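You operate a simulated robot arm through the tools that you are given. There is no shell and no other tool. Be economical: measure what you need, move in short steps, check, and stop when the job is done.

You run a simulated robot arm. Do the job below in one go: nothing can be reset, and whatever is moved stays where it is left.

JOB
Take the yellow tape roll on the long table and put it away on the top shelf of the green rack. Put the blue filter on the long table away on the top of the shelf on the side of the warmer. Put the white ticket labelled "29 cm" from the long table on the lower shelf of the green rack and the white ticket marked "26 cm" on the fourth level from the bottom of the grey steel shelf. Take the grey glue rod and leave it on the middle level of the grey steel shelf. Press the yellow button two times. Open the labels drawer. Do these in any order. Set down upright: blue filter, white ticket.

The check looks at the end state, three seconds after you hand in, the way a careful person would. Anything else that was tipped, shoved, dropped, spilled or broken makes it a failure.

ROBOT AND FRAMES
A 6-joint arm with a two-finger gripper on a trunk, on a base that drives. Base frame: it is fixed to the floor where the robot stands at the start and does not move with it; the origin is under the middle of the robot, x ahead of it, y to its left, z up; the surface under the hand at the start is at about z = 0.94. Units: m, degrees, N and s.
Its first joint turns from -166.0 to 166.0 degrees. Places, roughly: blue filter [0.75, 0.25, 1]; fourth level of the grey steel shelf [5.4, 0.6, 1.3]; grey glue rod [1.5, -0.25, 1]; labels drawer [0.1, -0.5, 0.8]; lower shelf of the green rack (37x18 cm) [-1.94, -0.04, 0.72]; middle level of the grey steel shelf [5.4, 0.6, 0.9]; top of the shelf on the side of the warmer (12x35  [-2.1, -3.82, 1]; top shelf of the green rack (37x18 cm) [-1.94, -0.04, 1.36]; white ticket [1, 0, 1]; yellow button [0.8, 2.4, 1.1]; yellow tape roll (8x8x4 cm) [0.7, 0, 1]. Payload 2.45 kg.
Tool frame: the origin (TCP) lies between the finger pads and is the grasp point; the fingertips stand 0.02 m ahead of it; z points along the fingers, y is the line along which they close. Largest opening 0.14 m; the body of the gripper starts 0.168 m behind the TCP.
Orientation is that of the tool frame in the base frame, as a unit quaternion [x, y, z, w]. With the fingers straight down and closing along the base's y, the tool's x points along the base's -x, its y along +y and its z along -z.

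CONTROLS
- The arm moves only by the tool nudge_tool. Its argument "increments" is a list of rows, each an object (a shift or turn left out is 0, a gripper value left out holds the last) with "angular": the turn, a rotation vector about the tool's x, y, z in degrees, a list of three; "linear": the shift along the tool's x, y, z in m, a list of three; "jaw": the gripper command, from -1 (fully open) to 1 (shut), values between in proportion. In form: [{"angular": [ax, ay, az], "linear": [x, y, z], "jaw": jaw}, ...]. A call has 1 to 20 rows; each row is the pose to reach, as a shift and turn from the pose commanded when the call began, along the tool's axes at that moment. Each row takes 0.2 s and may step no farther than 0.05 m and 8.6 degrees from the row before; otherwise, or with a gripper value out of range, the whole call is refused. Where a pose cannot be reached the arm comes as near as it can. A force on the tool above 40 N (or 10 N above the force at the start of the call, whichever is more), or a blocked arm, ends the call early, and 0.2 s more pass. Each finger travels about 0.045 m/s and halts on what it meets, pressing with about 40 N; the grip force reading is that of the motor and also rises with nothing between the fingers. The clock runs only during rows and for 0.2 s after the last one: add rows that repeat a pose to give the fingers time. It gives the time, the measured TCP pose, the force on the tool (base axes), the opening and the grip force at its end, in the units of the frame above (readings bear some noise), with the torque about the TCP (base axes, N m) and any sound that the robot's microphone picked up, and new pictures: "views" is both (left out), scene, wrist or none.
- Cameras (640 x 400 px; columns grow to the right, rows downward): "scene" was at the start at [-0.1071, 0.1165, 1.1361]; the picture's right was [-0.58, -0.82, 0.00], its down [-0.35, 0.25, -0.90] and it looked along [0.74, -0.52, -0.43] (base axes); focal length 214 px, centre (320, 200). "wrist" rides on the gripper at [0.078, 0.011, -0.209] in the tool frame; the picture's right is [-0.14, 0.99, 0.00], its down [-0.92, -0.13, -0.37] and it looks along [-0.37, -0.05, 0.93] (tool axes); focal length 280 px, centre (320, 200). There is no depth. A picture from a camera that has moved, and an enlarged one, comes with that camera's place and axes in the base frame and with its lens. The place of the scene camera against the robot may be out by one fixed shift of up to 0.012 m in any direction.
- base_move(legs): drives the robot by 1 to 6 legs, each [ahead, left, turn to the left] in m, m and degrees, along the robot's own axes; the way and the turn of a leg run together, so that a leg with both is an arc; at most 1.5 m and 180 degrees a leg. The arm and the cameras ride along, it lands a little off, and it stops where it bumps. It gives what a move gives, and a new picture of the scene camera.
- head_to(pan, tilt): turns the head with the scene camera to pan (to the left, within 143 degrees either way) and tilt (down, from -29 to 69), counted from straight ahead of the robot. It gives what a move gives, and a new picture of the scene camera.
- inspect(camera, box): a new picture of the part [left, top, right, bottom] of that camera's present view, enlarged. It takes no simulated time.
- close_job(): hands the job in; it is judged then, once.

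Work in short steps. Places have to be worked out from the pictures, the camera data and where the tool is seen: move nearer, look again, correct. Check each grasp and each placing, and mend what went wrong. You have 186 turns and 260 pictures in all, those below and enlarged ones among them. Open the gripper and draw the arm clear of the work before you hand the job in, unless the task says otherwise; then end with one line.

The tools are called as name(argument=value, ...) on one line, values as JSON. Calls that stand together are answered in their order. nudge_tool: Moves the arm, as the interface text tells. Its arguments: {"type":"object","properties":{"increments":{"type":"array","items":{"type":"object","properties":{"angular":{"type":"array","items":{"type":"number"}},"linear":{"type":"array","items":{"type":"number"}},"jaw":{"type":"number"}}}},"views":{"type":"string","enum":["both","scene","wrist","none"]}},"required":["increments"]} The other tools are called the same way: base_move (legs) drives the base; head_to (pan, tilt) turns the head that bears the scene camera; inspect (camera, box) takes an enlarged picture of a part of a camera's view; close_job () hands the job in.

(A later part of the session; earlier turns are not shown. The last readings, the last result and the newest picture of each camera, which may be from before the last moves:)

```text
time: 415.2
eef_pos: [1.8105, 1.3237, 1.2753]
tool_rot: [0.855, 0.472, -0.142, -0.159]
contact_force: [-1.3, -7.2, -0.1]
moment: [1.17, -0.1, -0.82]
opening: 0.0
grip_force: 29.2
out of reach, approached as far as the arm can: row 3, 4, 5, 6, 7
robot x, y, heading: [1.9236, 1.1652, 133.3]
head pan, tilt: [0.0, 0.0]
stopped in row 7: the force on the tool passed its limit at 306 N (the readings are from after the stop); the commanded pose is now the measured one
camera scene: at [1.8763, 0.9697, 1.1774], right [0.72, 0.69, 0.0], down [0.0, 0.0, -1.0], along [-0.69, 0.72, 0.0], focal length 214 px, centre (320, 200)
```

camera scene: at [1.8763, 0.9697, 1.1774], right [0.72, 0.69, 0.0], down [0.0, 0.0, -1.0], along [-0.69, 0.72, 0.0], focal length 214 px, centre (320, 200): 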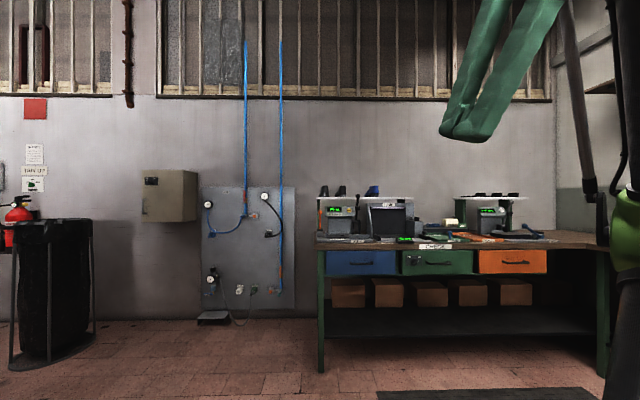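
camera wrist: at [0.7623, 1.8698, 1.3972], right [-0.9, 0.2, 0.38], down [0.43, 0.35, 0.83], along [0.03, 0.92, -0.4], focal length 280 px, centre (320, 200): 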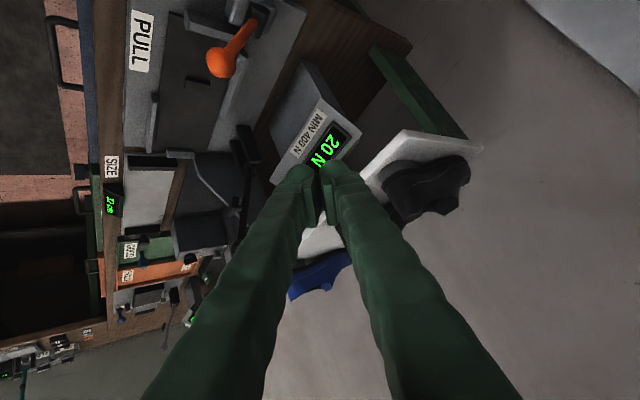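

The wrist has crossed to the other side; a finger brushes my own arm. I continue outward to the right while straightening the hand.

nudge_tool(increments=[{"linear": [0.03, -0.002, -0.002], "angular": [-2.7, 0.6, 0]}, {"linear": [0.07, -0.004, -0.005], "angular": [-5.3, 1.2, 0]}, {"linear": [0.11, -0.006, -0.008], "angular": [-8, 1.8, 0]}, {"linear": [0.15, -0.008, -0.012], "angular": [-10.6, 2.4, 0]}, {"linear": [0.19, -0.01, -0.015], "angular": [-13.3, 3.1, 0]}, {"linear": [0.23, -0.012, -0.018], "angular": [-15.9, 3.7, 0]}, {"linear": [0.27, -0.015, -0.021], "angular": [-18.6, 4.3, 0]}, {"linear": [0.31, -0.017, -0.024], "angular": [-21.2, 4.9, 0]}, {"linear": [0.35, -0.019, -0.027], "angular": [-23.9, 5.5, 0]}, {"linear": [0.39, -0.021, -0.03], "angular": [-23.9, 5.5, 0]}, {"linear": [0.43, -0.023, -0.033], "angular": [-23.9, 5.5, 0]}, {"linear": [0.43, -0.023, -0.033], "angular": [-23.9, 5.5, 0]}], views="none")

```text
time: 415.5
eef_pos: [1.8118, 1.3247, 1.2743]
tool_rot: [0.855, 0.474, -0.141, -0.156]
contact_force: [-0.9, -3.3, -1.4]
moment: [0.42, 0.19, -0.38]
opening: 0.0
grip_force: 29.4
out of reach, approached as far as the arm can: row 1
robot x, y, heading: [1.924, 1.1702, 133.7]
head pan, tilt: [0.0, 0.0]
stopped in row 1: the force on the tool passed its limit at 77 N (the readings are from after the stop); the commanded pose is now the measured one
```

My gripper is hemmed in by the upper arm on its outer side. I lift the hand by swinging it up to horizontal about the wrist, to pass above the elbow.

nudge_tool(increments=[{"linear": [-0.0108, -0.0474, -0.0034], "angular": [7.8, -1.8, 0]}, {"linear": [-0.0214, -0.094, -0.0135], "angular": [15.6, -3.6, 0]}, {"linear": [-0.0316, -0.1386, -0.0303], "angular": [23.4, -5.3, 0]}, {"linear": [-0.0412, -0.1807, -0.0532], "angular": [31.2, -7.1, 0]}, {"linear": [-0.05, -0.2192, -0.0819], "angular": [39, -8.9, 0]}, {"linear": [-0.0577, -0.2533, -0.1158], "angular": [46.8, -10.7, 0]}, {"linear": [-0.0644, -0.2827, -0.1543], "angular": [54.5, -12.4, 0]}, {"linear": [-0.0698, -0.3064, -0.1966], "angular": [62.3, -14.2, 0]}, {"linear": [-0.0698, -0.3064, -0.1966], "angular": [62.3, -14.2, 0]}], views="scene")

```text
time: 417.5
eef_pos: [1.617, 1.3802, 1.5682]
tool_rot: [0.629, 0.345, -0.464, -0.519]
contact_force: [-0.3, -1.0, -0.8]
moment: [-0.01, 0.03, -0.02]
opening: 0.0
grip_force: 30.0
out of reach, approached as far as the arm can: row 3, 4, 5, 6, 7, 8, 9
robot x, y, heading: [1.9228, 1.168, 133.7]
head pan, tilt: [0.0, 0.0]
camera scene: at [1.8761, 0.9698, 1.1774], right [0.72, 0.69, 0.0], down [0.0, 0.0, -1.0], along [-0.69, 0.72, 0.0], focal length 214 px, centre (320, 200)
```

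scene: 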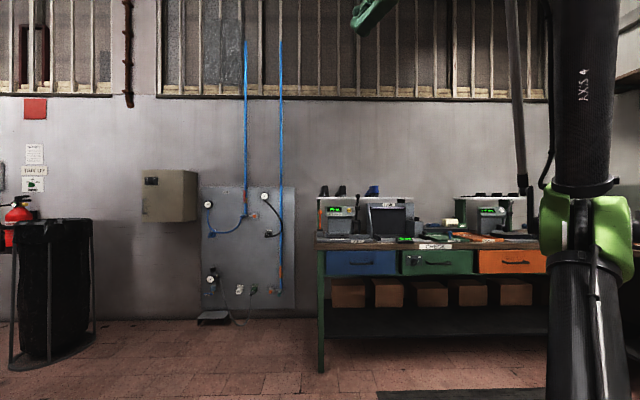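

Now I can see the forearm standing vertically from the elbow — the normal branch, folded up. I extend outward and slightly down with the hand level.

nudge_tool(increments=[{"linear": [0.037, 0.004, 0.013]}, {"linear": [0.074, 0.008, 0.026]}, {"linear": [0.112, 0.012, 0.039]}, {"linear": [0.149, 0.016, 0.052]}, {"linear": [0.186, 0.019, 0.064]}, {"linear": [0.223, 0.023, 0.077]}, {"linear": [0.26, 0.027, 0.09]}, {"linear": [0.298, 0.031, 0.103]}, {"linear": [0.298, 0.031, 0.103]}], views="scene")

```text
time: 419.5
eef_pos: [1.6159, 1.4116, 1.5281]
tool_rot: [0.63, 0.347, -0.464, -0.518]
contact_force: [-0.7, 0.9, 0.5]
moment: [0.0, -0.01, 0.01]
opening: 0.0003
grip_force: 30.1
out of reach, approached as far as the arm can: row 1, 2, 3, 4, 5, 6, 7, 8, 9
robot x, y, heading: [1.9247, 1.1659, 133.9]
head pan, tilt: [0.0, 0.0]
camera scene: at [1.8761, 0.9699, 1.1774], right [0.72, 0.69, 0.0], down [0.0, 0.0, -1.0], along [-0.69, 0.72, 0.0], focal length 214 px, centre (320, 200)
```

scene: 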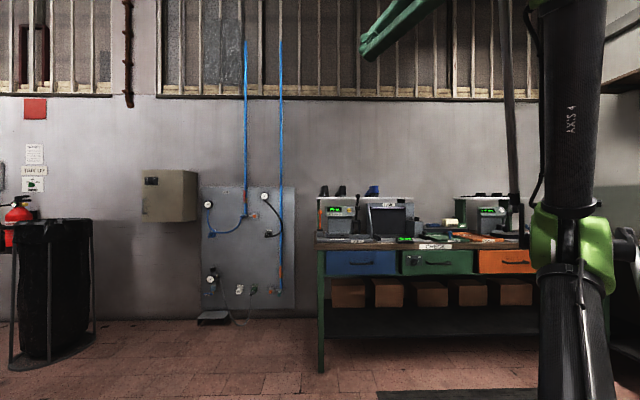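

The arm seems in the normal branch but with the hand pointing sideways. I swing the hand about the wrist to point outward along the arm.

nudge_tool(increments=[{"linear": [0.0474, -0.011, -0.0034], "angular": [1.8, 7.78, 0.24]}, {"linear": [0.0939, -0.0217, -0.0135], "angular": [3.6, 15.6, 0.5]}, {"linear": [0.1384, -0.032, -0.0303], "angular": [5.4, 23.4, 0.7]}, {"linear": [0.1804, -0.0417, -0.0532], "angular": [7.2, 31.1, 1]}, {"linear": [0.2189, -0.0506, -0.0819], "angular": [9, 38.9, 1.2]}, {"linear": [0.253, -0.0585, -0.1158], "angular": [10.8, 46.7, 1.4]}, {"linear": [0.2823, -0.0653, -0.1543], "angular": [12.6, 54.5, 1.7]}, {"linear": [0.306, -0.0708, -0.1966], "angular": [14.4, 62.3, 1.9]}, {"linear": [0.3238, -0.0749, -0.2419], "angular": [16.2, 70.1, 2.2]}, {"linear": [0.3238, -0.0749, -0.2419], "angular": [16.2, 70.1, 2.2]}], views="none")

```text
time: 419.9
eef_pos: [1.6305, 1.4433, 1.5314]
tool_rot: [0.647, 0.309, -0.435, -0.545]
contact_force: [-99.2, -2.1, 10.9]
moment: [-0.29, -1.15, -2.59]
opening: 0.0002
grip_force: 29.2
out of reach, approached as far as the arm can: row 1, 2
robot x, y, heading: [1.9264, 1.1692, 133.4]
head pan, tilt: [0.0, 0.0]
stopped in row 2: the force on the tool passed its limit at 342 N (the readings are from after the stop); the commanded pose is now the measured one
```

A fingertip touched my own side rod. I raise the hand to point straight up to clear the rods.

nudge_tool(increments=[{"linear": [-0.011, -0.0474, -0.0034], "angular": [7.8, -1.8, 0]}, {"linear": [-0.0219, -0.094, -0.0135], "angular": [15.6, -3.6, 0]}, {"linear": [-0.0322, -0.1386, -0.0303], "angular": [23.4, -5.4, 0]}, {"linear": [-0.042, -0.1807, -0.0532], "angular": [31.2, -7.2, 0]}, {"linear": [-0.051, -0.2192, -0.0819], "angular": [39, -9.1, 0]}, {"linear": [-0.0589, -0.2533, -0.1158], "angular": [46.8, -10.9, 0]}, {"linear": [-0.0657, -0.2827, -0.1543], "angular": [54.5, -12.7, 0]}, {"linear": [-0.0713, -0.3064, -0.1966], "angular": [62.3, -14.5, 0]}, {"linear": [-0.0754, -0.3242, -0.2419], "angular": [70.1, -16.3, 0]}, {"linear": [-0.0781, -0.3357, -0.2892], "angular": [77.9, -18.1, 0]}, {"linear": [-0.0781, -0.3357, -0.2892], "angular": [77.9, -18.1, 0]}], views="scene")

```text
time: 422.3
eef_pos: [1.8832, 1.31, 1.8721]
tool_rot: [-0.093, -0.042, 0.619, 0.779]
contact_force: [0.2, -0.3, 0.0]
moment: [0.01, 0.0, 0.01]
opening: 0.0
grip_force: 29.6
out of reach, approached as far as the arm can: row 2, 3, 4, 5, 6, 7, 8, 9, 10, 11
robot x, y, heading: [1.9286, 1.1628, 133.5]
head pan, tilt: [0.0, 0.0]
camera scene: at [1.8762, 0.9698, 1.1774], right [0.72, 0.69, 0.0], down [0.0, 0.0, -1.0], along [-0.69, 0.72, 0.0], focal length 214 px, centre (320, 200)
```

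scene: 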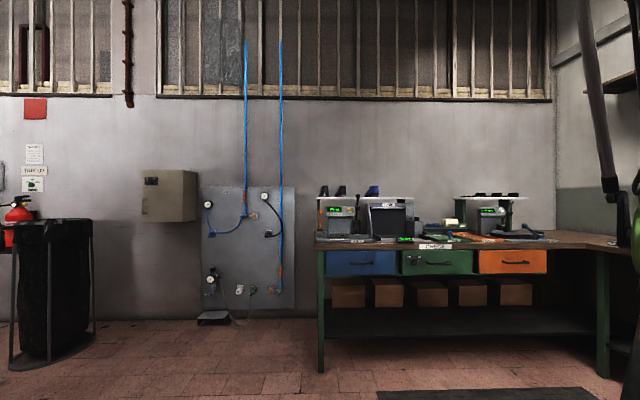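

The hand and forearm now point straight up in line. I lean the whole forearm outward about the elbow (bearing 90°), hand in line with it.

nudge_tool(increments=[{"linear": [0.0471, 0.0108, 0.003], "angular": [-0.83, 3.44, 0.65]}, {"linear": [0.0941, 0.0221, 0.003], "angular": [-1.66, 6.9, 1.3]}, {"linear": [0.1409, 0.0339, 0.0001], "angular": [-2.5, 10.3, 1.9]}, {"linear": [0.1873, 0.0462, -0.0059], "angular": [-3.3, 13.8, 2.6]}, {"linear": [0.2331, 0.0589, -0.0148], "angular": [-4.1, 17.2, 3.2]}, {"linear": [0.2782, 0.072, -0.0266], "angular": [-5, 20.7, 3.9]}, {"linear": [0.3224, 0.0854, -0.0413], "angular": [-5.8, 24.1, 4.5]}, {"linear": [0.3654, 0.099, -0.0587], "angular": [-6.6, 27.6, 5.2]}, {"linear": [0.407, 0.1129, -0.079], "angular": [-7.5, 31, 5.8]}, {"linear": [0.4472, 0.1269, -0.1019], "angular": [-8.3, 34.4, 6.5]}, {"linear": [0.4859, 0.141, -0.1273], "angular": [-9.1, 37.9, 7.1]}, {"linear": [0.5227, 0.1552, -0.1553], "angular": [-9.9, 41.3, 7.8]}, {"linear": [0.5577, 0.1693, -0.1856], "angular": [-10.8, 44.8, 8.4]}, {"linear": [0.5906, 0.1834, -0.2182], "angular": [-11.6, 48.2, 9.1]}, {"linear": [0.6213, 0.1973, -0.2528], "angular": [-12.4, 51.7, 9.7]}, {"linear": [0.6497, 0.2111, -0.2894], "angular": [-13.2, 55.1, 10.4]}, {"linear": [0.6758, 0.2246, -0.3279], "angular": [-14.1, 58.6, 11]}, {"linear": [0.6992, 0.2379, -0.368], "angular": [-14.9, 62, 11.7]}, {"linear": [0.7201, 0.2508, -0.4098], "angular": [-15.7, 65.5, 12.3]}, {"linear": [0.7383, 0.2633, -0.4528], "angular": [-16.6, 68.9, 13]}], views="none")

```text
time: 426.5
eef_pos: [1.8754, 1.5109, 1.5485]
tool_rot: [-0.532, 0.33, 0.524, 0.578]
contact_force: [-0.1, -0.3, 0.4]
moment: [0.0, 0.02, -0.05]
opening: 0.0
grip_force: 29.5
out of reach, approached as far as the arm can: row 1, 2, 3, 4, 5, 6, 7, 8, 9, 10, 11, 12, 13, 14, 15, 16, 17, 18, 19, 20
robot x, y, heading: [1.9273, 1.1674, 133.6]
head pan, tilt: [0.0, 0.0]
```

That direction is blocked too, so the arm's front is on the opposite side. I swing the hand over the top and extend toward bearing ≈261°.

nudge_tool(increments=[{"linear": [-0.0363, -0.0055, -0.0145], "angular": [1.5, -5.3, 0]}, {"linear": [-0.0724, -0.011, -0.0322], "angular": [3, -10.6, 0]}, {"linear": [-0.1078, -0.0163, -0.0531], "angular": [4.5, -15.9, 0]}, {"linear": [-0.1423, -0.0213, -0.0771], "angular": [6.1, -21.2, 0]}, {"linear": [-0.1757, -0.026, -0.1041], "angular": [7.6, -26.5, 0]}, {"linear": [-0.2076, -0.0303, -0.1339], "angular": [9.1, -31.8, 0]}, {"linear": [-0.2379, -0.0341, -0.1665], "angular": [10.6, -37.1, 0]}, {"linear": [-0.2662, -0.0374, -0.2015], "angular": [12.1, -42.3, 0]}, {"linear": [-0.2924, -0.04, -0.2389], "angular": [13.6, -47.6, 0]}, {"linear": [-0.3162, -0.042, -0.2783], "angular": [15.1, -52.9, 0]}, {"linear": [-0.3375, -0.0433, -0.3197], "angular": [16.6, -58.2, 0]}, {"linear": [-0.3561, -0.0437, -0.3626], "angular": [18.2, -63.5, 0]}, {"linear": [-0.3718, -0.0434, -0.4067], "angular": [19.7, -68.8, 0]}, {"linear": [-0.3846, -0.0422, -0.452], "angular": [21.2, -74.1, 0]}, {"linear": [-0.3944, -0.0402, -0.4979], "angular": [22.7, -79.4, 0]}, {"linear": [-0.4012, -0.0373, -0.5443], "angular": [24.2, -84.7, 0]}, {"linear": [-0.4047, -0.0335, -0.5908], "angular": [25.7, -90, 0]}, {"linear": [-0.4053, -0.0288, -0.637], "angular": [27.2, -95.3, 0]}, {"linear": [-0.4027, -0.0232, -0.6829], "angular": [28.7, -100.6, 0]}, {"linear": [-0.3972, -0.0168, -0.7279], "angular": [30.3, -105.9, 0]}], views="none")

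```text
time: 429.5
eef_pos: [1.967, 1.0947, 1.8522]
tool_rot: [-0.012, 0.015, 0.771, 0.636]
contact_force: [-0.5, 0.0, -0.2]
moment: [0.02, -0.02, -0.01]
opening: 0.0001
grip_force: 29.4
out of reach, approached as far as the arm can: row 5, 6, 7, 8, 9, 10, 11, 12, 13, 14
robot x, y, heading: [1.9279, 1.1703, 133.7]
head pan, tilt: [0.0, 0.0]
stopped in row 14: the arm was blocked; the commanded pose is now the measured one
```

nudge_tool(increments=[{"linear": [-0.038, 0.014, 0]}, {"linear": [-0.075, 0.027, -0.005]}, {"linear": [-0.113, 0.041, -0.01]}, {"linear": [-0.15, 0.054, -0.02]}, {"linear": [-0.188, 0.068, -0.03]}, {"linear": [-0.226, 0.082, -0.045]}, {"linear": [-0.263, 0.095, -0.06]}, {"linear": [-0.3, 0.109, -0.08]}, {"linear": [-0.338, 0.122, -0.1]}, {"linear": [-0.37, 0.134, -0.12]}, {"linear": [-0.37, 0.134, -0.12]}], views="none")

head_to(pan=100, tilt=-10)

```text
time: 430.4
eef_pos: [1.9654, 1.092, 1.8537]
tool_rot: [-0.011, 0.013, 0.815, 0.579]
contact_force: [-0.5, 0.3, 1.1]
moment: [-0.01, -0.07, 0.03]
opening: 0.0
grip_force: 29.3
out of reach, approached as far as the arm can: row 1, 2, 3, 4
robot x, y, heading: [1.9256, 1.1663, 133.7]
head pan, tilt: [0.0, 0.0]
stopped in row 4: the arm was blocked; the commanded pose is now the measured one
```

```text
time: 432.2
eef_pos: [1.965, 1.0932, 1.8514]
tool_rot: [-0.011, 0.014, 0.815, 0.579]
contact_force: [-0.4, -0.6, 0.6]
moment: [-0.03, 0.0, 0.01]
opening: 0.0
grip_force: 29.3
robot x, y, heading: [1.9232, 1.1701, 133.4]
head pan, tilt: [100.0, -10.0]
camera scene: at [1.9078, 0.8422, 1.1939], right [-0.79, 0.61, 0.01], down [-0.12, -0.13, -0.98], along [-0.6, -0.78, 0.18], focal length 214 px, centre (320, 200)
```

scene: 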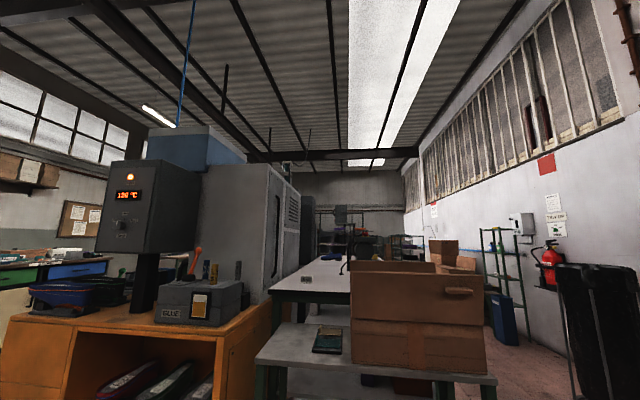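

I can see the GLUE station on the orange bench. The arm's front now seems to be on bearing ~290° (near the first joint's stop); I walk the wrist round toward bearing ~210° with the hand up.

nudge_tool(increments=[{"linear": [0.001, 0.03, 0]}, {"linear": [0.002, 0.06, 0]}, {"linear": [0.003, 0.095, -0.01]}, {"linear": [0.004, 0.13, -0.015]}, {"linear": [0.005, 0.165, -0.02]}, {"linear": [0.006, 0.2, -0.03]}, {"linear": [0.007, 0.24, -0.04]}, {"linear": [0.0076, 0.28, -0.05]}, {"linear": [0.0076, 0.304, -0.05]}, {"linear": [0.0076, 0.304, -0.05]}], views="none")

head_to(pan=40, tilt=-25)

```text
time: 432.7
eef_pos: [1.9588, 1.0888, 1.8533]
tool_rot: [-0.01, 0.007, 0.895, 0.445]
contact_force: [0.1, 0.1, -0.7]
moment: [0.03, 0.03, -0.02]
opening: 0.0
grip_force: 29.5
out of reach, approached as far as the arm can: row 1, 2
robot x, y, heading: [1.9279, 1.17, 133.9]
head pan, tilt: [100.0, -10.0]
stopped in row 2: the arm was blocked; the commanded pose is now the measured one
```

```text
time: 434.0
eef_pos: [1.9598, 1.0894, 1.8538]
tool_rot: [-0.011, 0.008, 0.896, 0.444]
contact_force: [0.2, -0.2, -0.8]
moment: [0.04, 0.02, 0.03]
opening: 0.0
grip_force: 29.1
robot x, y, heading: [1.9242, 1.1647, 133.6]
head pan, tilt: [40.0, -25.0]
camera scene: at [1.8867, 0.9174, 1.2152], right [0.11, 0.99, -0.01], down [-0.44, 0.04, -0.9], along [-0.89, 0.1, 0.44], focal length 214 px, centre (320, 200)
```

scene: 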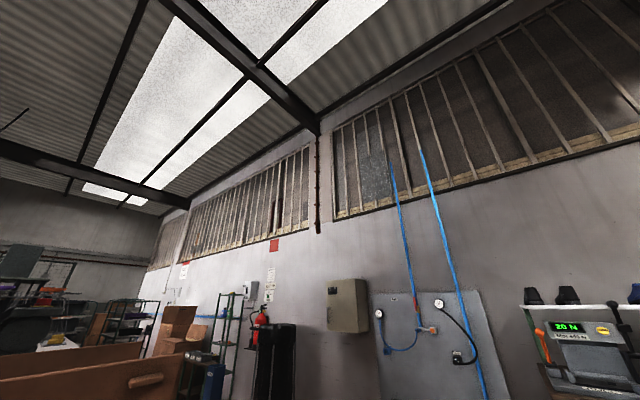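

The hand straight up over the axis is a triple singularity. I tip the hand down toward bearing ≈213° while moving outward.

nudge_tool(increments=[{"linear": [0.004, 0.0484, -0.0019], "angular": [-6, 0.5, 0]}, {"linear": [0.008, 0.0964, -0.0076], "angular": [-12, 0.9, 0]}, {"linear": [0.011, 0.1436, -0.0171], "angular": [-17.9, 1.4, 0]}, {"linear": [0.015, 0.1895, -0.0303], "angular": [-23.9, 1.9, 0]}, {"linear": [0.018, 0.2341, -0.0469], "angular": [-29.9, 2.3, 0]}, {"linear": [0.022, 0.2766, -0.0668], "angular": [-35.9, 2.8, 0]}, {"linear": [0.025, 0.3169, -0.0899], "angular": [-41.8, 3.3, 0]}, {"linear": [0.028, 0.3547, -0.1158], "angular": [-47.8, 3.7, 0]}, {"linear": [0.031, 0.3896, -0.1443], "angular": [-53.8, 4.2, 0]}, {"linear": [0.033, 0.4214, -0.175], "angular": [-59.8, 4.7, 0]}, {"linear": [0.035, 0.4499, -0.2076], "angular": [-65.7, 5.1, 0]}, {"linear": [0.037, 0.475, -0.2418], "angular": [-71.7, 5.6, 0]}, {"linear": [0.039, 0.4963, -0.2772], "angular": [-77.7, 6.1, 0]}, {"linear": [0.04, 0.514, -0.3134], "angular": [-83.7, 6.6, 0]}, {"linear": [0.041, 0.5279, -0.35], "angular": [-89.6, 7, 0]}, {"linear": [0.041, 0.5279, -0.35], "angular": [-89.6, 7, 0]}], views="scene")

```text
time: 434.6
eef_pos: [1.9199, 1.0444, 1.8469]
tool_rot: [-0.048, -0.084, 0.934, 0.344]
contact_force: [-0.3, 1.0, 0.6]
moment: [0.0, -0.01, 0.0]
opening: 0.0
grip_force: 29.1
out of reach, approached as far as the arm can: row 1, 2, 3
robot x, y, heading: [1.9265, 1.1743, 133.7]
head pan, tilt: [40.0, -25.0]
stopped in row 3: the arm was blocked; the commanded pose is now the measured one
camera scene: at [1.8898, 0.9177, 1.2154], right [0.11, 0.99, -0.01], down [-0.44, 0.04, -0.9], along [-0.89, 0.1, 0.44], focal length 214 px, centre (320, 200)
```

scene: 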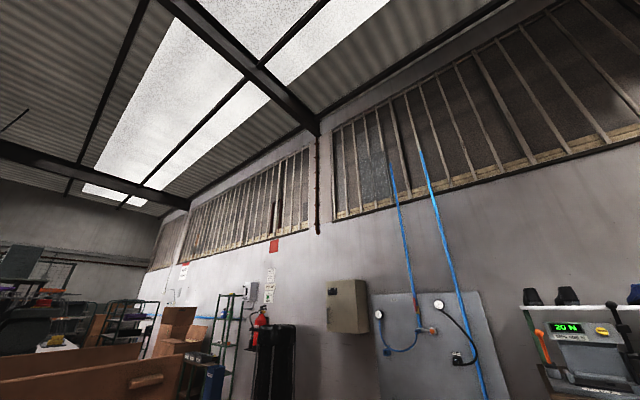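

It is moving, just limited in speed. Continue with smaller steps.

nudge_tool(increments=[{"linear": [0.0057, 0.0338, 0.0011], "angular": [-3.9, 0.7, 0]}, {"linear": [0.0057, 0.0338, 0.0011], "angular": [-3.9, 0.7, 0]}, {"linear": [0.0113, 0.0674, 0.0004], "angular": [-7.9, 1.3, 0]}, {"linear": [0.0113, 0.0674, 0.0004], "angular": [-7.9, 1.3, 0]}, {"linear": [0.017, 0.1009, -0.0019], "angular": [-11.8, 2, 0]}, {"linear": [0.017, 0.1009, -0.0019], "angular": [-11.8, 2, 0]}, {"linear": [0.0225, 0.134, -0.0058], "angular": [-15.8, 2.7, 0]}, {"linear": [0.0225, 0.134, -0.0058], "angular": [-15.8, 2.7, 0]}, {"linear": [0.028, 0.1665, -0.0115], "angular": [-19.7, 3.3, 0]}, {"linear": [0.0334, 0.1985, -0.0188], "angular": [-23.7, 4, 0]}, {"linear": [0.0387, 0.2299, -0.0276], "angular": [-27.6, 4.6, 0]}, {"linear": [0.0438, 0.2605, -0.0378], "angular": [-31.6, 5.3, 0]}, {"linear": [0.0488, 0.2901, -0.0496], "angular": [-35.5, 6, 0]}, {"linear": [0.0537, 0.3189, -0.0627], "angular": [-39.5, 6.6, 0]}, {"linear": [0.0583, 0.3464, -0.0771], "angular": [-43.4, 7.3, 0]}, {"linear": [0.0627, 0.3729, -0.0928], "angular": [-47.4, 8, 0]}, {"linear": [0.067, 0.3981, -0.1095], "angular": [-51.3, 8.6, 0]}, {"linear": [0.071, 0.4219, -0.1274], "angular": [-55.3, 9.3, 0]}, {"linear": [0.0748, 0.4444, -0.1462], "angular": [-59.2, 10, 0]}, {"linear": [0.0748, 0.4444, -0.1462], "angular": [-59.2, 10, 0]}], views="none")

```text
time: 435.5
eef_pos: [1.9014, 1.0028, 1.8364]
tool_rot: [-0.066, -0.153, 0.951, 0.26]
contact_force: [0.3, -0.7, -1.0]
moment: [-0.01, -0.02, 0.02]
opening: 0.0
grip_force: 29.2
out of reach, approached as far as the arm can: row 1, 2, 3, 4
robot x, y, heading: [1.928, 1.1662, 133.6]
head pan, tilt: [40.0, -25.0]
stopped in row 4: the arm was blocked; the commanded pose is now the measured one
```

The wrist is stuck at radius ~0.09 m on bearing ~299° (first joint at its stop, tiny lever arm). I extend radially along that bearing first.

nudge_tool(increments=[{"linear": [-0.034, 0.02, 0.005]}, {"linear": [-0.068, 0.04, 0.01]}, {"linear": [-0.103, 0.06, 0.016]}, {"linear": [-0.137, 0.08, 0.021]}, {"linear": [-0.171, 0.1, 0.026]}, {"linear": [-0.205, 0.119, 0.031]}, {"linear": [-0.239, 0.139, 0.036]}, {"linear": [-0.274, 0.159, 0.042]}, {"linear": [-0.308, 0.179, 0.047]}, {"linear": [-0.308, 0.179, 0.047]}], views="none")

```text
time: 437.9
eef_pos: [1.8952, 1.0015, 1.8358]
tool_rot: [-0.068, -0.154, 0.953, 0.252]
contact_force: [-0.7, -0.5, 0.4]
moment: [0.0, -0.02, 0.0]
opening: 0.0
grip_force: 29.6
out of reach, approached as far as the arm can: row 1, 2, 3, 4, 5, 6, 7, 8, 9, 10
robot x, y, heading: [1.9255, 1.1661, 133.7]
head pan, tilt: [40.0, -25.0]
stopped in row 10: the arm was blocked; the commanded pose is now the measured one
```

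nudge_tool(increments=[{"linear": [0.01, -0.02, 0.03]}, {"linear": [0.03, -0.05, 0.045]}, {"linear": [0.055, -0.085, 0.05]}, {"linear": [0.08, -0.12, 0.052]}, {"linear": [0.105, -0.155, 0.053]}, {"linear": [0.13, -0.19, 0.053]}, {"linear": [0.155, -0.225, 0.052]}, {"linear": [0.18, -0.26, 0.051]}, {"linear": [0.2, -0.29, 0.05]}, {"linear": [0.216, -0.32, 0.049]}, {"linear": [0.216, -0.32, 0.049]}], views="none")

head_to(pan=-30, tilt=-20)

```text
time: 439.4
eef_pos: [1.8235, 1.2022, 1.9448]
tool_rot: [-0.053, -0.168, 0.977, 0.119]
contact_force: [-0.4, 1.1, -0.1]
moment: [0.1, 0.07, 0.06]
opening: 0.0001
grip_force: 29.5
out of reach, approached as far as the arm can: row 1, 2, 4
robot x, y, heading: [1.9251, 1.1668, 133.6]
head pan, tilt: [40.0, -25.0]
stopped in row 7: the arm was blocked; the commanded pose is now the measured one
```

```text
time: 440.9
eef_pos: [1.8236, 1.1997, 1.9426]
tool_rot: [-0.053, -0.167, 0.977, 0.12]
contact_force: [0.4, -0.2, -0.3]
moment: [0.0, -0.03, 0.0]
opening: 0.0
grip_force: 29.7
robot x, y, heading: [1.9243, 1.168, 133.6]
head pan, tilt: [-30.0, -20.0]
camera scene: at [1.8485, 0.8866, 1.1688], right [-0.19, 0.98, 0.0], down [0.09, 0.02, -1.0], along [-0.98, -0.19, -0.09], focal length 214 px, centre (320, 200)
```

scene: 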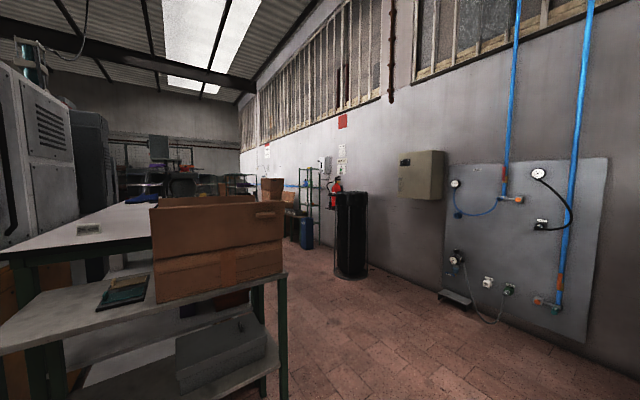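

Going up lets the wrist come forward (now bearing 110°, r 0.15, z 1.6). Continue gently forward.

nudge_tool(increments=[{"linear": [0.006, -0.012, 0.012]}, {"linear": [0.014, -0.025, 0.02]}, {"linear": [0.023, -0.038, 0.024]}, {"linear": [0.033, -0.052, 0.026]}, {"linear": [0.043, -0.066, 0.026]}, {"linear": [0.053, -0.08, 0.025]}, {"linear": [0.063, -0.094, 0.023]}, {"linear": [0.073, -0.108, 0.02]}, {"linear": [0.083, -0.122, 0.017]}, {"linear": [0.094, -0.137, 0.013]}, {"linear": [0.105, -0.152, 0.009]}, {"linear": [0.116, -0.168, 0.005]}, {"linear": [0.127, -0.184, 0]}, {"linear": [0.138, -0.2, -0.005]}, {"linear": [0.15, -0.217, -0.011]}, {"linear": [0.162, -0.234, -0.017]}, {"linear": [0.174, -0.251, -0.023]}, {"linear": [0.186, -0.268, -0.03]}, {"linear": [0.197, -0.283, -0.036]}, {"linear": [0.197, -0.283, -0.036]}], views="none")

```text
time: 445.1
eef_pos: [1.7004, 1.5204, 1.993]
tool_rot: [-0.053, -0.167, 0.977, 0.121]
contact_force: [1.1, -0.2, -0.8]
moment: [0.02, -0.02, 0.0]
opening: 0.0001
grip_force: 30.2
robot x, y, heading: [1.9251, 1.1669, 133.5]
head pan, tilt: [-30.0, -20.0]
```

Good, full motion. I look at the arm's posture now.

head_to(pan=-15, tilt=-20)

```text
time: 445.8
eef_pos: [1.7012, 1.5211, 1.9927]
tool_rot: [-0.052, -0.167, 0.977, 0.121]
contact_force: [1.0, -0.1, 0.3]
moment: [-0.01, -0.02, 0.01]
opening: 0.0
grip_force: 29.3
robot x, y, heading: [1.9258, 1.1674, 133.7]
head pan, tilt: [-15.0, -20.0]
camera scene: at [1.9024, 0.9712, 1.2067], right [0.88, 0.48, 0.0], down [-0.16, 0.3, -0.94], along [-0.45, 0.83, 0.34], focal length 214 px, centre (320, 200)
```

scene: 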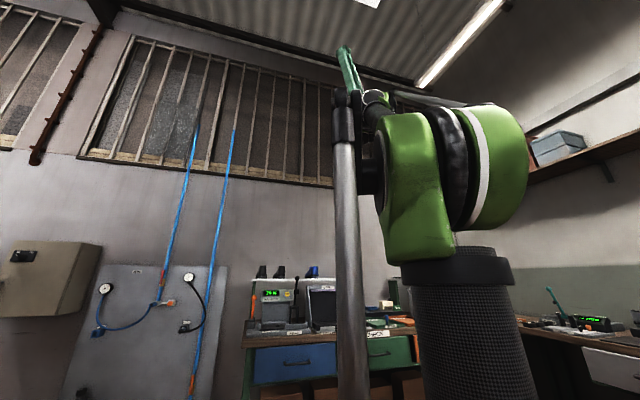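

Upper arm vertical, elbow high, rod on the left: the normal posture again. Test the wrist: remove the hand's 14° sideways lean; if that is accepted the wrist is not flipped.

nudge_tool(increments=[{"angular": [2.8, -3.8, -1.2]}, {"angular": [5.6, -7.5, -2.3]}, {"angular": [8.35, -11.3, -3.5]}, {"angular": [8.35, -11.3, -3.5]}], views="none")

```text
time: 446.8
eef_pos: [1.7003, 1.5207, 1.9934]
tool_rot: [0.057, -0.108, 0.983, 0.137]
contact_force: [-0.1, -0.9, 0.2]
moment: [-0.01, 0.0, 0.02]
opening: 0.0002
grip_force: 29.0
robot x, y, heading: [1.928, 1.167, 133.7]
head pan, tilt: [-15.0, -20.0]
```

Accepted — the wrist is normal (in the arm's plane). Now pitch the hand over forward and down within that plane.

nudge_tool(increments=[{"linear": [0.0351, -0.0337, -0.0034], "angular": [5.5, 5.8, 0.4]}, {"linear": [0.0696, -0.0667, -0.0135], "angular": [11.1, 11.5, 0.7]}, {"linear": [0.1026, -0.0983, -0.0303], "angular": [16.6, 17.3, 1.1]}, {"linear": [0.1337, -0.1282, -0.0532], "angular": [22.1, 23.1, 1.4]}, {"linear": [0.1622, -0.1555, -0.0819], "angular": [27.6, 28.8, 1.8]}, {"linear": [0.1875, -0.1797, -0.1158], "angular": [33.2, 34.6, 2.2]}, {"linear": [0.2092, -0.2005, -0.1543], "angular": [38.7, 40.4, 2.5]}, {"linear": [0.2268, -0.2174, -0.1966], "angular": [44.2, 46.1, 2.9]}, {"linear": [0.24, -0.23, -0.2419], "angular": [49.8, 51.9, 3.2]}, {"linear": [0.2485, -0.2382, -0.2892], "angular": [55.3, 57.7, 3.6]}, {"linear": [0.2522, -0.2417, -0.3378], "angular": [60.8, 63.4, 4]}, {"linear": [0.251, -0.2405, -0.3866], "angular": [66.3, 69.2, 4.3]}, {"linear": [0.2449, -0.2347, -0.4347], "angular": [71.9, 75, 4.7]}, {"linear": [0.234, -0.2242, -0.4811], "angular": [77.4, 80.8, 5]}, {"linear": [0.2185, -0.2094, -0.525], "angular": [82.9, 86.5, 5.4]}, {"linear": [0.1989, -0.1906, -0.5655], "angular": [88.4, 92.3, 5.8]}, {"linear": [0.1753, -0.168, -0.6018], "angular": [94, 98.1, 6.1]}, {"linear": [0.1483, -0.1421, -0.6332], "angular": [99.5, 103.8, 6.5]}, {"linear": [0.1185, -0.1135, -0.659], "angular": [105, 109.6, 6.8]}, {"linear": [0.1185, -0.1135, -0.659], "angular": [105, 109.6, 6.8]}], views="none")

```text
time: 451.0
eef_pos: [1.6956, 1.8464, 1.4148]
tool_rot: [-0.623, 0.645, 0.443, 0.006]
contact_force: [-0.1, 0.6, 0.1]
moment: [-0.01, -0.01, -0.01]
opening: 0.0
grip_force: 28.9
out of reach, approached as far as the arm can: row 14, 15, 16, 17, 18, 19, 20
robot x, y, heading: [1.9248, 1.1684, 133.6]
head pan, tilt: [-15.0, -20.0]
```

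nudge_tool(increments=[{"linear": [0.024, -0.015, 0.008], "angular": [3.7, 5.5, -2.6]}, {"linear": [0.048, -0.03, 0.017], "angular": [7.5, 11, -5.1]}, {"linear": [0.072, -0.045, 0.025], "angular": [11.2, 16.4, -7.7]}, {"linear": [0.096, -0.06, 0.033], "angular": [14.9, 21.9, -10.2]}, {"linear": [0.12, -0.074, 0.042], "angular": [18.6, 27.4, -12.8]}, {"linear": [0.144, -0.089, 0.05], "angular": [22.4, 32.9, -15.3]}, {"linear": [0.168, -0.104, 0.058], "angular": [26.1, 38.3, -17.9]}, {"linear": [0.192, -0.119, 0.067], "angular": [29.8, 43.8, -20.4]}, {"linear": [0.192, -0.119, 0.067], "angular": [29.8, 43.8, -20.4]}], views="scene")

```text
time: 453.0
eef_pos: [1.7004, 1.7483, 1.1973]
tool_rot: [0.808, -0.573, -0.093, 0.104]
contact_force: [0.1, 0.2, -0.3]
moment: [0.0, 0.02, -0.01]
opening: 0.0001
grip_force: 29.2
out of reach, approached as far as the arm can: row 1, 2, 3, 4, 5, 6, 7, 8, 9
robot x, y, heading: [1.9261, 1.1643, 133.7]
head pan, tilt: [-15.0, -20.0]
camera scene: at [1.9024, 0.9712, 1.2067], right [0.88, 0.48, 0.0], down [-0.16, 0.3, -0.94], along [-0.45, 0.82, 0.34], focal length 214 px, centre (320, 200)
```

scene: 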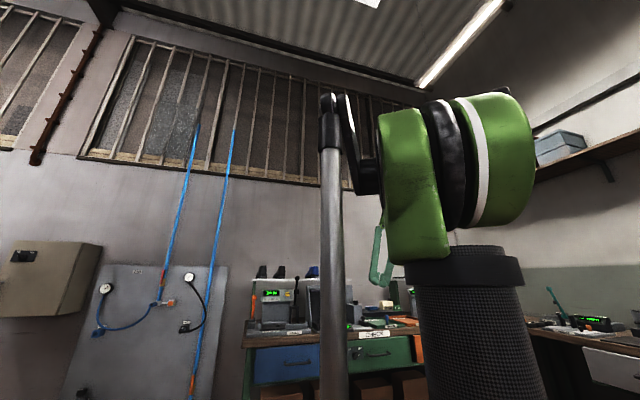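

The wrist swung instead of crossing again; the crossing must be exactly in the arm's vertical plane. I bring the hand round via the left back to pointing straight up, then pitch it over precisely.

nudge_tool(increments=[{"linear": [0, 0.0485, -0.0035], "angular": [-8.2, 0, 0]}, {"linear": [0, 0.096, -0.0138], "angular": [-16.4, 0, 0]}, {"linear": [0, 0.1415, -0.0309], "angular": [-24.6, 0, 0]}, {"linear": [0, 0.1842, -0.0542], "angular": [-32.8, 0, 0]}, {"linear": [0, 0.223, -0.0834], "angular": [-41, 0, 0]}, {"linear": [0, 0.2574, -0.1178], "angular": [-49.2, 0, 0]}, {"linear": [0, 0.2865, -0.1568], "angular": [-57.4, 0, 0]}, {"linear": [0, 0.3096, -0.1995], "angular": [-65.6, 0, 0]}, {"linear": [0, 0.3265, -0.2451], "angular": [-73.8, 0, 0]}, {"linear": [0, 0.3367, -0.2927], "angular": [-82, 0, 0]}, {"linear": [0, 0.34, -0.3412], "angular": [-90.2, 0, 0]}, {"linear": [0, 0.3364, -0.3897], "angular": [-98.4, 0, 0]}, {"linear": [0, 0.326, -0.4371], "angular": [-106.6, 0, 0]}, {"linear": [0, 0.3088, -0.4826], "angular": [-114.8, 0, 0]}, {"linear": [0, 0.2852, -0.5252], "angular": [-123, 0, 0]}, {"linear": [0, 0.2558, -0.564], "angular": [-131.2, 0, 0]}, {"linear": [0, 0.2213, -0.5982], "angular": [-139.4, 0, 0]}, {"linear": [0, 0.1822, -0.6271], "angular": [-147.6, 0, 0]}, {"linear": [0, 0.1394, -0.6501], "angular": [-155.8, 0, 0]}, {"linear": [0, 0.0937, -0.6668], "angular": [-164, 0, 0]}], views="none")

```text
time: 457.2
eef_pos: [1.7028, 1.7291, 1.8649]
tool_rot: [-0.011, 0.024, -0.613, 0.789]
contact_force: [0.0, -0.2, 0.9]
moment: [-0.01, 0.0, 0.01]
opening: 0.0
grip_force: 29.6
out of reach, approached as far as the arm can: row 3, 4, 5, 6, 7, 8, 9, 10, 11, 12, 13, 14, 15, 16, 17, 18, 19, 20
robot x, y, heading: [1.9311, 1.1647, 133.5]
head pan, tilt: [-15.0, -20.0]
```

nudge_tool(increments=[{"angular": [2.66, -1.39, 0]}, {"angular": [2.66, -1.39, 0]}, {"angular": [2.66, -1.39, 0]}], views="none")

```text
time: 458.0
eef_pos: [1.6971, 1.7256, 1.8649]
tool_rot: [-0.001, 0.001, -0.616, 0.788]
contact_force: [0.2, -0.2, 0.3]
moment: [0.02, -0.04, 0.02]
opening: 0.0
grip_force: 29.6
out of reach, approached as far as the arm can: row 1, 2, 3
robot x, y, heading: [1.9263, 1.1656, 133.8]
head pan, tilt: [-15.0, -20.0]
```

nudge_tool(increments=[{"linear": [-0.0482, -0.007, -0.0034], "angular": [1.15, -7.92, 0]}, {"linear": [-0.0955, -0.0139, -0.0135], "angular": [2.3, -15.83, 0]}, {"linear": [-0.1408, -0.0205, -0.0303], "angular": [3.46, -23.75, 0]}, {"linear": [-0.1836, -0.0267, -0.0532], "angular": [4.61, -31.66, 0]}, {"linear": [-0.2226, -0.0324, -0.0819], "angular": [5.76, -39.58, 0]}, {"linear": [-0.2574, -0.0375, -0.1158], "angular": [6.91, -47.5, 0]}, {"linear": [-0.2872, -0.0418, -0.1543], "angular": [8.06, -55.41, 0]}, {"linear": [-0.3113, -0.0453, -0.1966], "angular": [9.22, -63.33, 0]}, {"linear": [-0.3294, -0.0479, -0.2419], "angular": [10.37, -71.24, 0]}, {"linear": [-0.3411, -0.0496, -0.2892], "angular": [11.52, -79.16, 0]}, {"linear": [-0.3461, -0.0504, -0.3378], "angular": [12.67, -87.08, 0]}, {"linear": [-0.3444, -0.0501, -0.3866], "angular": [13.82, -95, 0]}, {"linear": [-0.336, -0.0489, -0.4347], "angular": [14.98, -102.9, 0]}, {"linear": [-0.3211, -0.0467, -0.4811], "angular": [16.13, -110.8, 0]}, {"linear": [-0.2999, -0.0436, -0.525], "angular": [17.28, -118.7, 0]}, {"linear": [-0.2729, -0.0397, -0.5655], "angular": [18.43, -126.7, 0]}, {"linear": [-0.2405, -0.035, -0.6018], "angular": [19.58, -134.6, 0]}, {"linear": [-0.2035, -0.0296, -0.6332], "angular": [20.74, -142.5, 0]}, {"linear": [-0.1626, -0.0237, -0.659], "angular": [21.89, -150.4, 0]}], views="none")

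```text
time: 462.0
eef_pos: [1.6352, 1.878, 1.205]
tool_rot: [0.479, 0.844, 0.149, -0.19]
contact_force: [-0.3, 0.1, 0.5]
moment: [0.0, -0.03, -0.03]
opening: 0.0
grip_force: 29.1
robot x, y, heading: [1.928, 1.1672, 133.4]
head pan, tilt: [-15.0, -20.0]
```

No limits hit: the hand is in plane, 62° below horizontal — the wrist has crossed properly. Bring it to straight down, then turn it back to the usual yaw.

nudge_tool(increments=[{"angular": [1.05, -6.9, 0]}, {"angular": [2.1, -13.8, 0]}, {"angular": [3.15, -20.8, 0]}, {"angular": [4.2, -27.7, 0]}, {"angular": [4.2, -27.7, 0]}], views="none")

nudge_tool(increments=[{"angular": [0, 0, -8.5]}, {"angular": [0, 0, -17]}, {"angular": [0, 0, -25.5]}, {"angular": [0, 0, -34]}, {"angular": [0, 0, -42.5]}, {"angular": [0, 0, -51]}, {"angular": [0, 0, -59.5]}, {"angular": [0, 0, -68]}, {"angular": [0, 0, -76.5]}, {"angular": [0, 0, -85]}, {"angular": [0, 0, -93.5]}, {"angular": [0, 0, -102]}, {"angular": [0, 0, -110.5]}, {"angular": [0, 0, -119]}, {"angular": [0, 0, -127.5]}, {"angular": [0, 0, -136]}, {"angular": [0, 0, -144.5]}, {"angular": [0, 0, -153]}, {"angular": [0, 0, -158]}, {"angular": [0, 0, -158]}], views="none")

```text
time: 463.2
eef_pos: [1.6351, 1.8783, 1.206]
tool_rot: [0.493, 0.87, -0.001, 0.0]
contact_force: [0.0, 0.2, 0.2]
moment: [-0.01, 0.04, -0.04]
opening: 0.0
grip_force: 29.4
robot x, y, heading: [1.9308, 1.1684, 133.6]
head pan, tilt: [-15.0, -20.0]
```

```text
time: 467.4
eef_pos: [1.635, 1.8794, 1.2047]
tool_rot: [0.761, -0.649, -0.001, 0.002]
contact_force: [-0.4, 0.1, 0.3]
moment: [0.0, 0.03, 0.02]
opening: 0.0004
grip_force: 29.0
robot x, y, heading: [1.9285, 1.1654, 133.5]
head pan, tilt: [-15.0, -20.0]
```

The arm is fully back to normal. Now the button: retract and set the press attitude (25° tilt, camera to the right) before driving up to the tester.

nudge_tool(increments=[{"linear": [0.02, 0.003, -0.009], "angular": [0.9, -1.7, -7.6]}, {"linear": [0.038, 0.007, -0.017], "angular": [1.8, -3.4, -15.2]}, {"linear": [0.057, 0.01, -0.025], "angular": [2.7, -5.1, -22.9]}, {"linear": [0.076, 0.014, -0.034], "angular": [3.6, -6.8, -30.5]}, {"linear": [0.095, 0.017, -0.042], "angular": [4.5, -8.4, -38.1]}, {"linear": [0.114, 0.021, -0.05], "angular": [5.4, -10.1, -45.7]}, {"linear": [0.133, 0.024, -0.059], "angular": [6.3, -11.8, -53.3]}, {"linear": [0.152, 0.028, -0.067], "angular": [7.2, -13.5, -61]}, {"linear": [0.171, 0.031, -0.076], "angular": [8, -15.2, -68.6]}, {"linear": [0.19, 0.035, -0.084], "angular": [8.9, -16.9, -76.2]}, {"linear": [0.21, 0.038, -0.093], "angular": [9.8, -18.6, -83.8]}, {"linear": [0.229, 0.042, -0.101], "angular": [10.7, -20.3, -91.4]}, {"linear": [0.248, 0.045, -0.11], "angular": [11.6, -21.9, -99]}, {"linear": [0.267, 0.049, -0.118], "angular": [12.5, -23.6, -106.7]}, {"linear": [0.286, 0.052, -0.127], "angular": [13.4, -25.3, -114.3]}, {"linear": [0.305, 0.056, -0.135], "angular": [14.3, -27, -121.9]}, {"linear": [0.305, 0.056, -0.135], "angular": [14.3, -27, -121.9]}], views="none")

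base_move(legs=[[0.92, 0, 0]])

nudge_tool(increments=[{"linear": [0, 0, 0]}], views="wrist")

```text
time: 471.0
eef_pos: [1.628, 1.5677, 1.3419]
tool_rot: [0.908, 0.36, -0.08, -0.201]
contact_force: [0.9, 0.6, -0.6]
moment: [-0.01, -0.04, 0.0]
opening: 0.0
grip_force: 29.1
robot x, y, heading: [1.9312, 1.17, 133.5]
head pan, tilt: [-15.0, -20.0]
```

```text
time: 475.8
eef_pos: [0.9911, 2.2289, 1.3399]
tool_rot: [0.907, 0.362, -0.081, -0.201]
contact_force: [0.0, -0.4, 0.2]
moment: [-0.03, 0.0, -0.02]
opening: 0.0
grip_force: 29.4
robot x, y, heading: [1.2887, 1.8289, 134.0]
head pan, tilt: [-15.0, -20.0]
camera scene: at [1.2691, 1.633, 1.2066], right [0.88, 0.48, 0.0], down [-0.17, 0.3, -0.94], along [-0.45, 0.82, 0.34], focal length 214 px, centre (320, 200)
```

scene: 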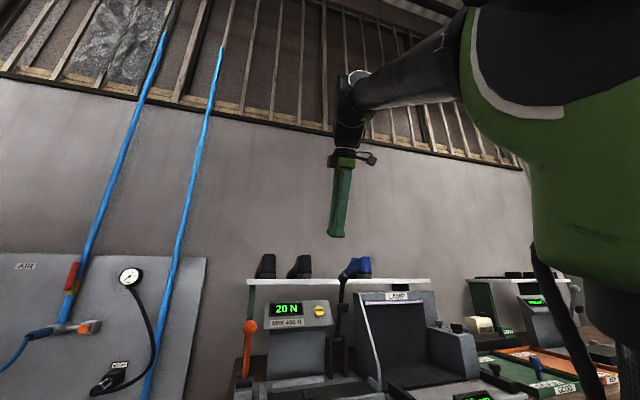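

```text
time: 476.2
eef_pos: [0.9906, 2.2272, 1.3395]
tool_rot: [0.907, 0.362, -0.082, -0.2]
contact_force: [0.3, -0.9, 0.5]
moment: [-0.01, 0.04, 0.03]
opening: 0.0
grip_force: 29.6
robot x, y, heading: [1.2953, 1.8312, 133.9]
head pan, tilt: [-15.0, -20.0]
camera wrist: at [1.1156, 2.2107, 1.5253], right [0.52, -0.75, -0.42], down [-0.64, -0.66, 0.39], along [-0.57, 0.07, -0.82], focal length 280 px, centre (320, 200)
```

wrist: 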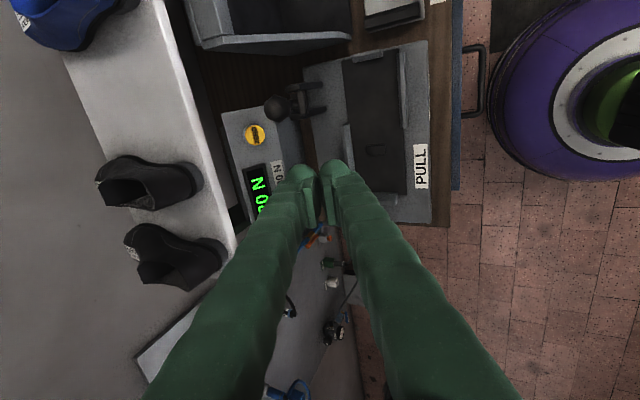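

Clear view; button at (0.824,2.424,1.088). Move over it along the press axis to 16 cm, then on to ~5 cm.

nudge_tool(increments=[{"linear": [0.005, -0.042, 0]}, {"linear": [0.01, -0.084, 0]}, {"linear": [0.015, -0.1266, 0.01]}, {"linear": [0.015, -0.1266, 0.055]}, {"linear": [0.015, -0.1266, 0.1]}, {"linear": [0.015, -0.1266, 0.14]}, {"linear": [0.015, -0.1266, 0.176]}, {"linear": [0.015, -0.1266, 0.21]}, {"linear": [0.015, -0.1266, 0.245]}, {"linear": [0.015, -0.1266, 0.275]}, {"linear": [0.015, -0.1266, 0.275]}], views="wrist")

```text
time: 478.6
eef_pos: [0.844, 2.4053, 1.1441]
tool_rot: [0.907, 0.362, -0.081, -0.201]
contact_force: [-0.2, 0.3, -0.5]
moment: [0.04, 0.0, -0.01]
opening: 0.0002
grip_force: 29.3
robot x, y, heading: [1.2922, 1.832, 133.7]
head pan, tilt: [-15.0, -20.0]
camera wrist: at [0.968, 2.3883, 1.3289], right [0.52, -0.75, -0.42], down [-0.64, -0.66, 0.39], along [-0.57, 0.07, -0.82], focal length 280 px, centre (320, 200)
```

wrist: 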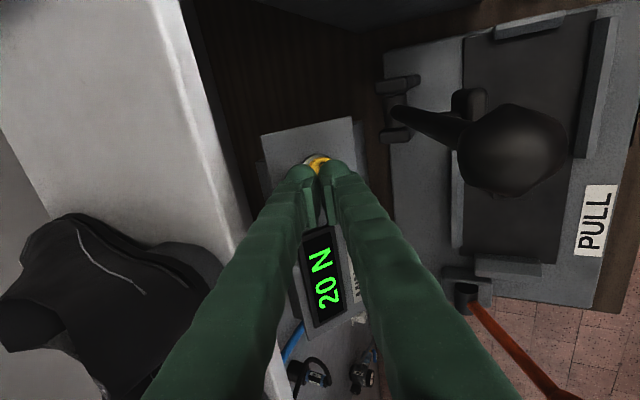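

Aligned; tip ≈4 cm from the button. Advance slowly until contact for the first press.

nudge_tool(increments=[{"linear": [0, -0.0025, 0.02]}, {"linear": [0, -0.0025, 0.032]}, {"linear": [0, -0.0025, 0.037]}, {"linear": [0, -0.0025, 0.041]}, {"linear": [0, -0.0025, 0.045]}, {"linear": [0, -0.0025, 0.048]}, {"linear": [0, -0.0025, 0.051]}, {"linear": [0, -0.0025, 0.054]}, {"linear": [0, -0.0025, 0.057]}, {"linear": [0, -0.0025, 0.06]}], views="wrist")

```text
time: 479.7
eef_pos: [0.8306, 2.4175, 1.1095]
tool_rot: [0.907, 0.361, -0.082, -0.201]
contact_force: [11.7, -12.8, 28.5]
moment: [0.19, 0.39, 0.11]
opening: 0.0
grip_force: 29.6
robot x, y, heading: [1.2943, 1.8325, 133.8]
head pan, tilt: [-15.0, -20.0]
heard: click
stopped in row 5: the force on the tool passed its limit at 43 N (the readings are from after the stop); the commanded pose is now the measured one
camera wrist: at [0.9556, 2.4006, 1.2953], right [0.52, -0.75, -0.42], down [-0.64, -0.66, 0.39], along [-0.57, 0.07, -0.82], focal length 280 px, centre (320, 200)
```

wrist: 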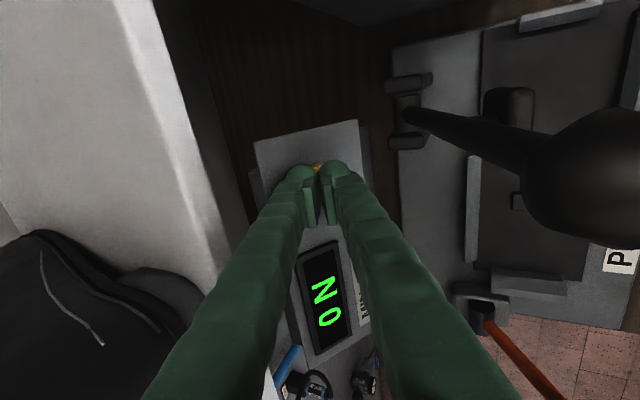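

Click heard, the display reads 0 N: one press. Back off 2.5 cm and press a second time, then back away.

nudge_tool(increments=[{"linear": [0, 0, -0.015]}, {"linear": [0, 0, -0.025]}, {"linear": [0, 0, -0.025]}, {"linear": [0, 0, -0.025]}, {"linear": [0, 0, -0.01]}, {"linear": [0, 0, -0.004]}, {"linear": [0, 0, -0.001]}, {"linear": [0, 0, 0.002]}, {"linear": [0, 0, 0.004]}, {"linear": [0, 0, 0.006]}, {"linear": [0, 0, 0.008]}], views="none")

```text
time: 481.6
eef_pos: [0.8315, 2.4182, 1.1093]
tool_rot: [0.907, 0.361, -0.081, -0.201]
contact_force: [11.6, -14.8, 29.5]
moment: [0.16, 0.42, 0.15]
opening: 0.0
grip_force: 29.2
robot x, y, heading: [1.2931, 1.8293, 134.2]
head pan, tilt: [-15.0, -20.0]
heard: click
stopped in row 9: the force on the tool passed its limit at 45 N (the readings are from after the stop); the commanded pose is now the measured one
```

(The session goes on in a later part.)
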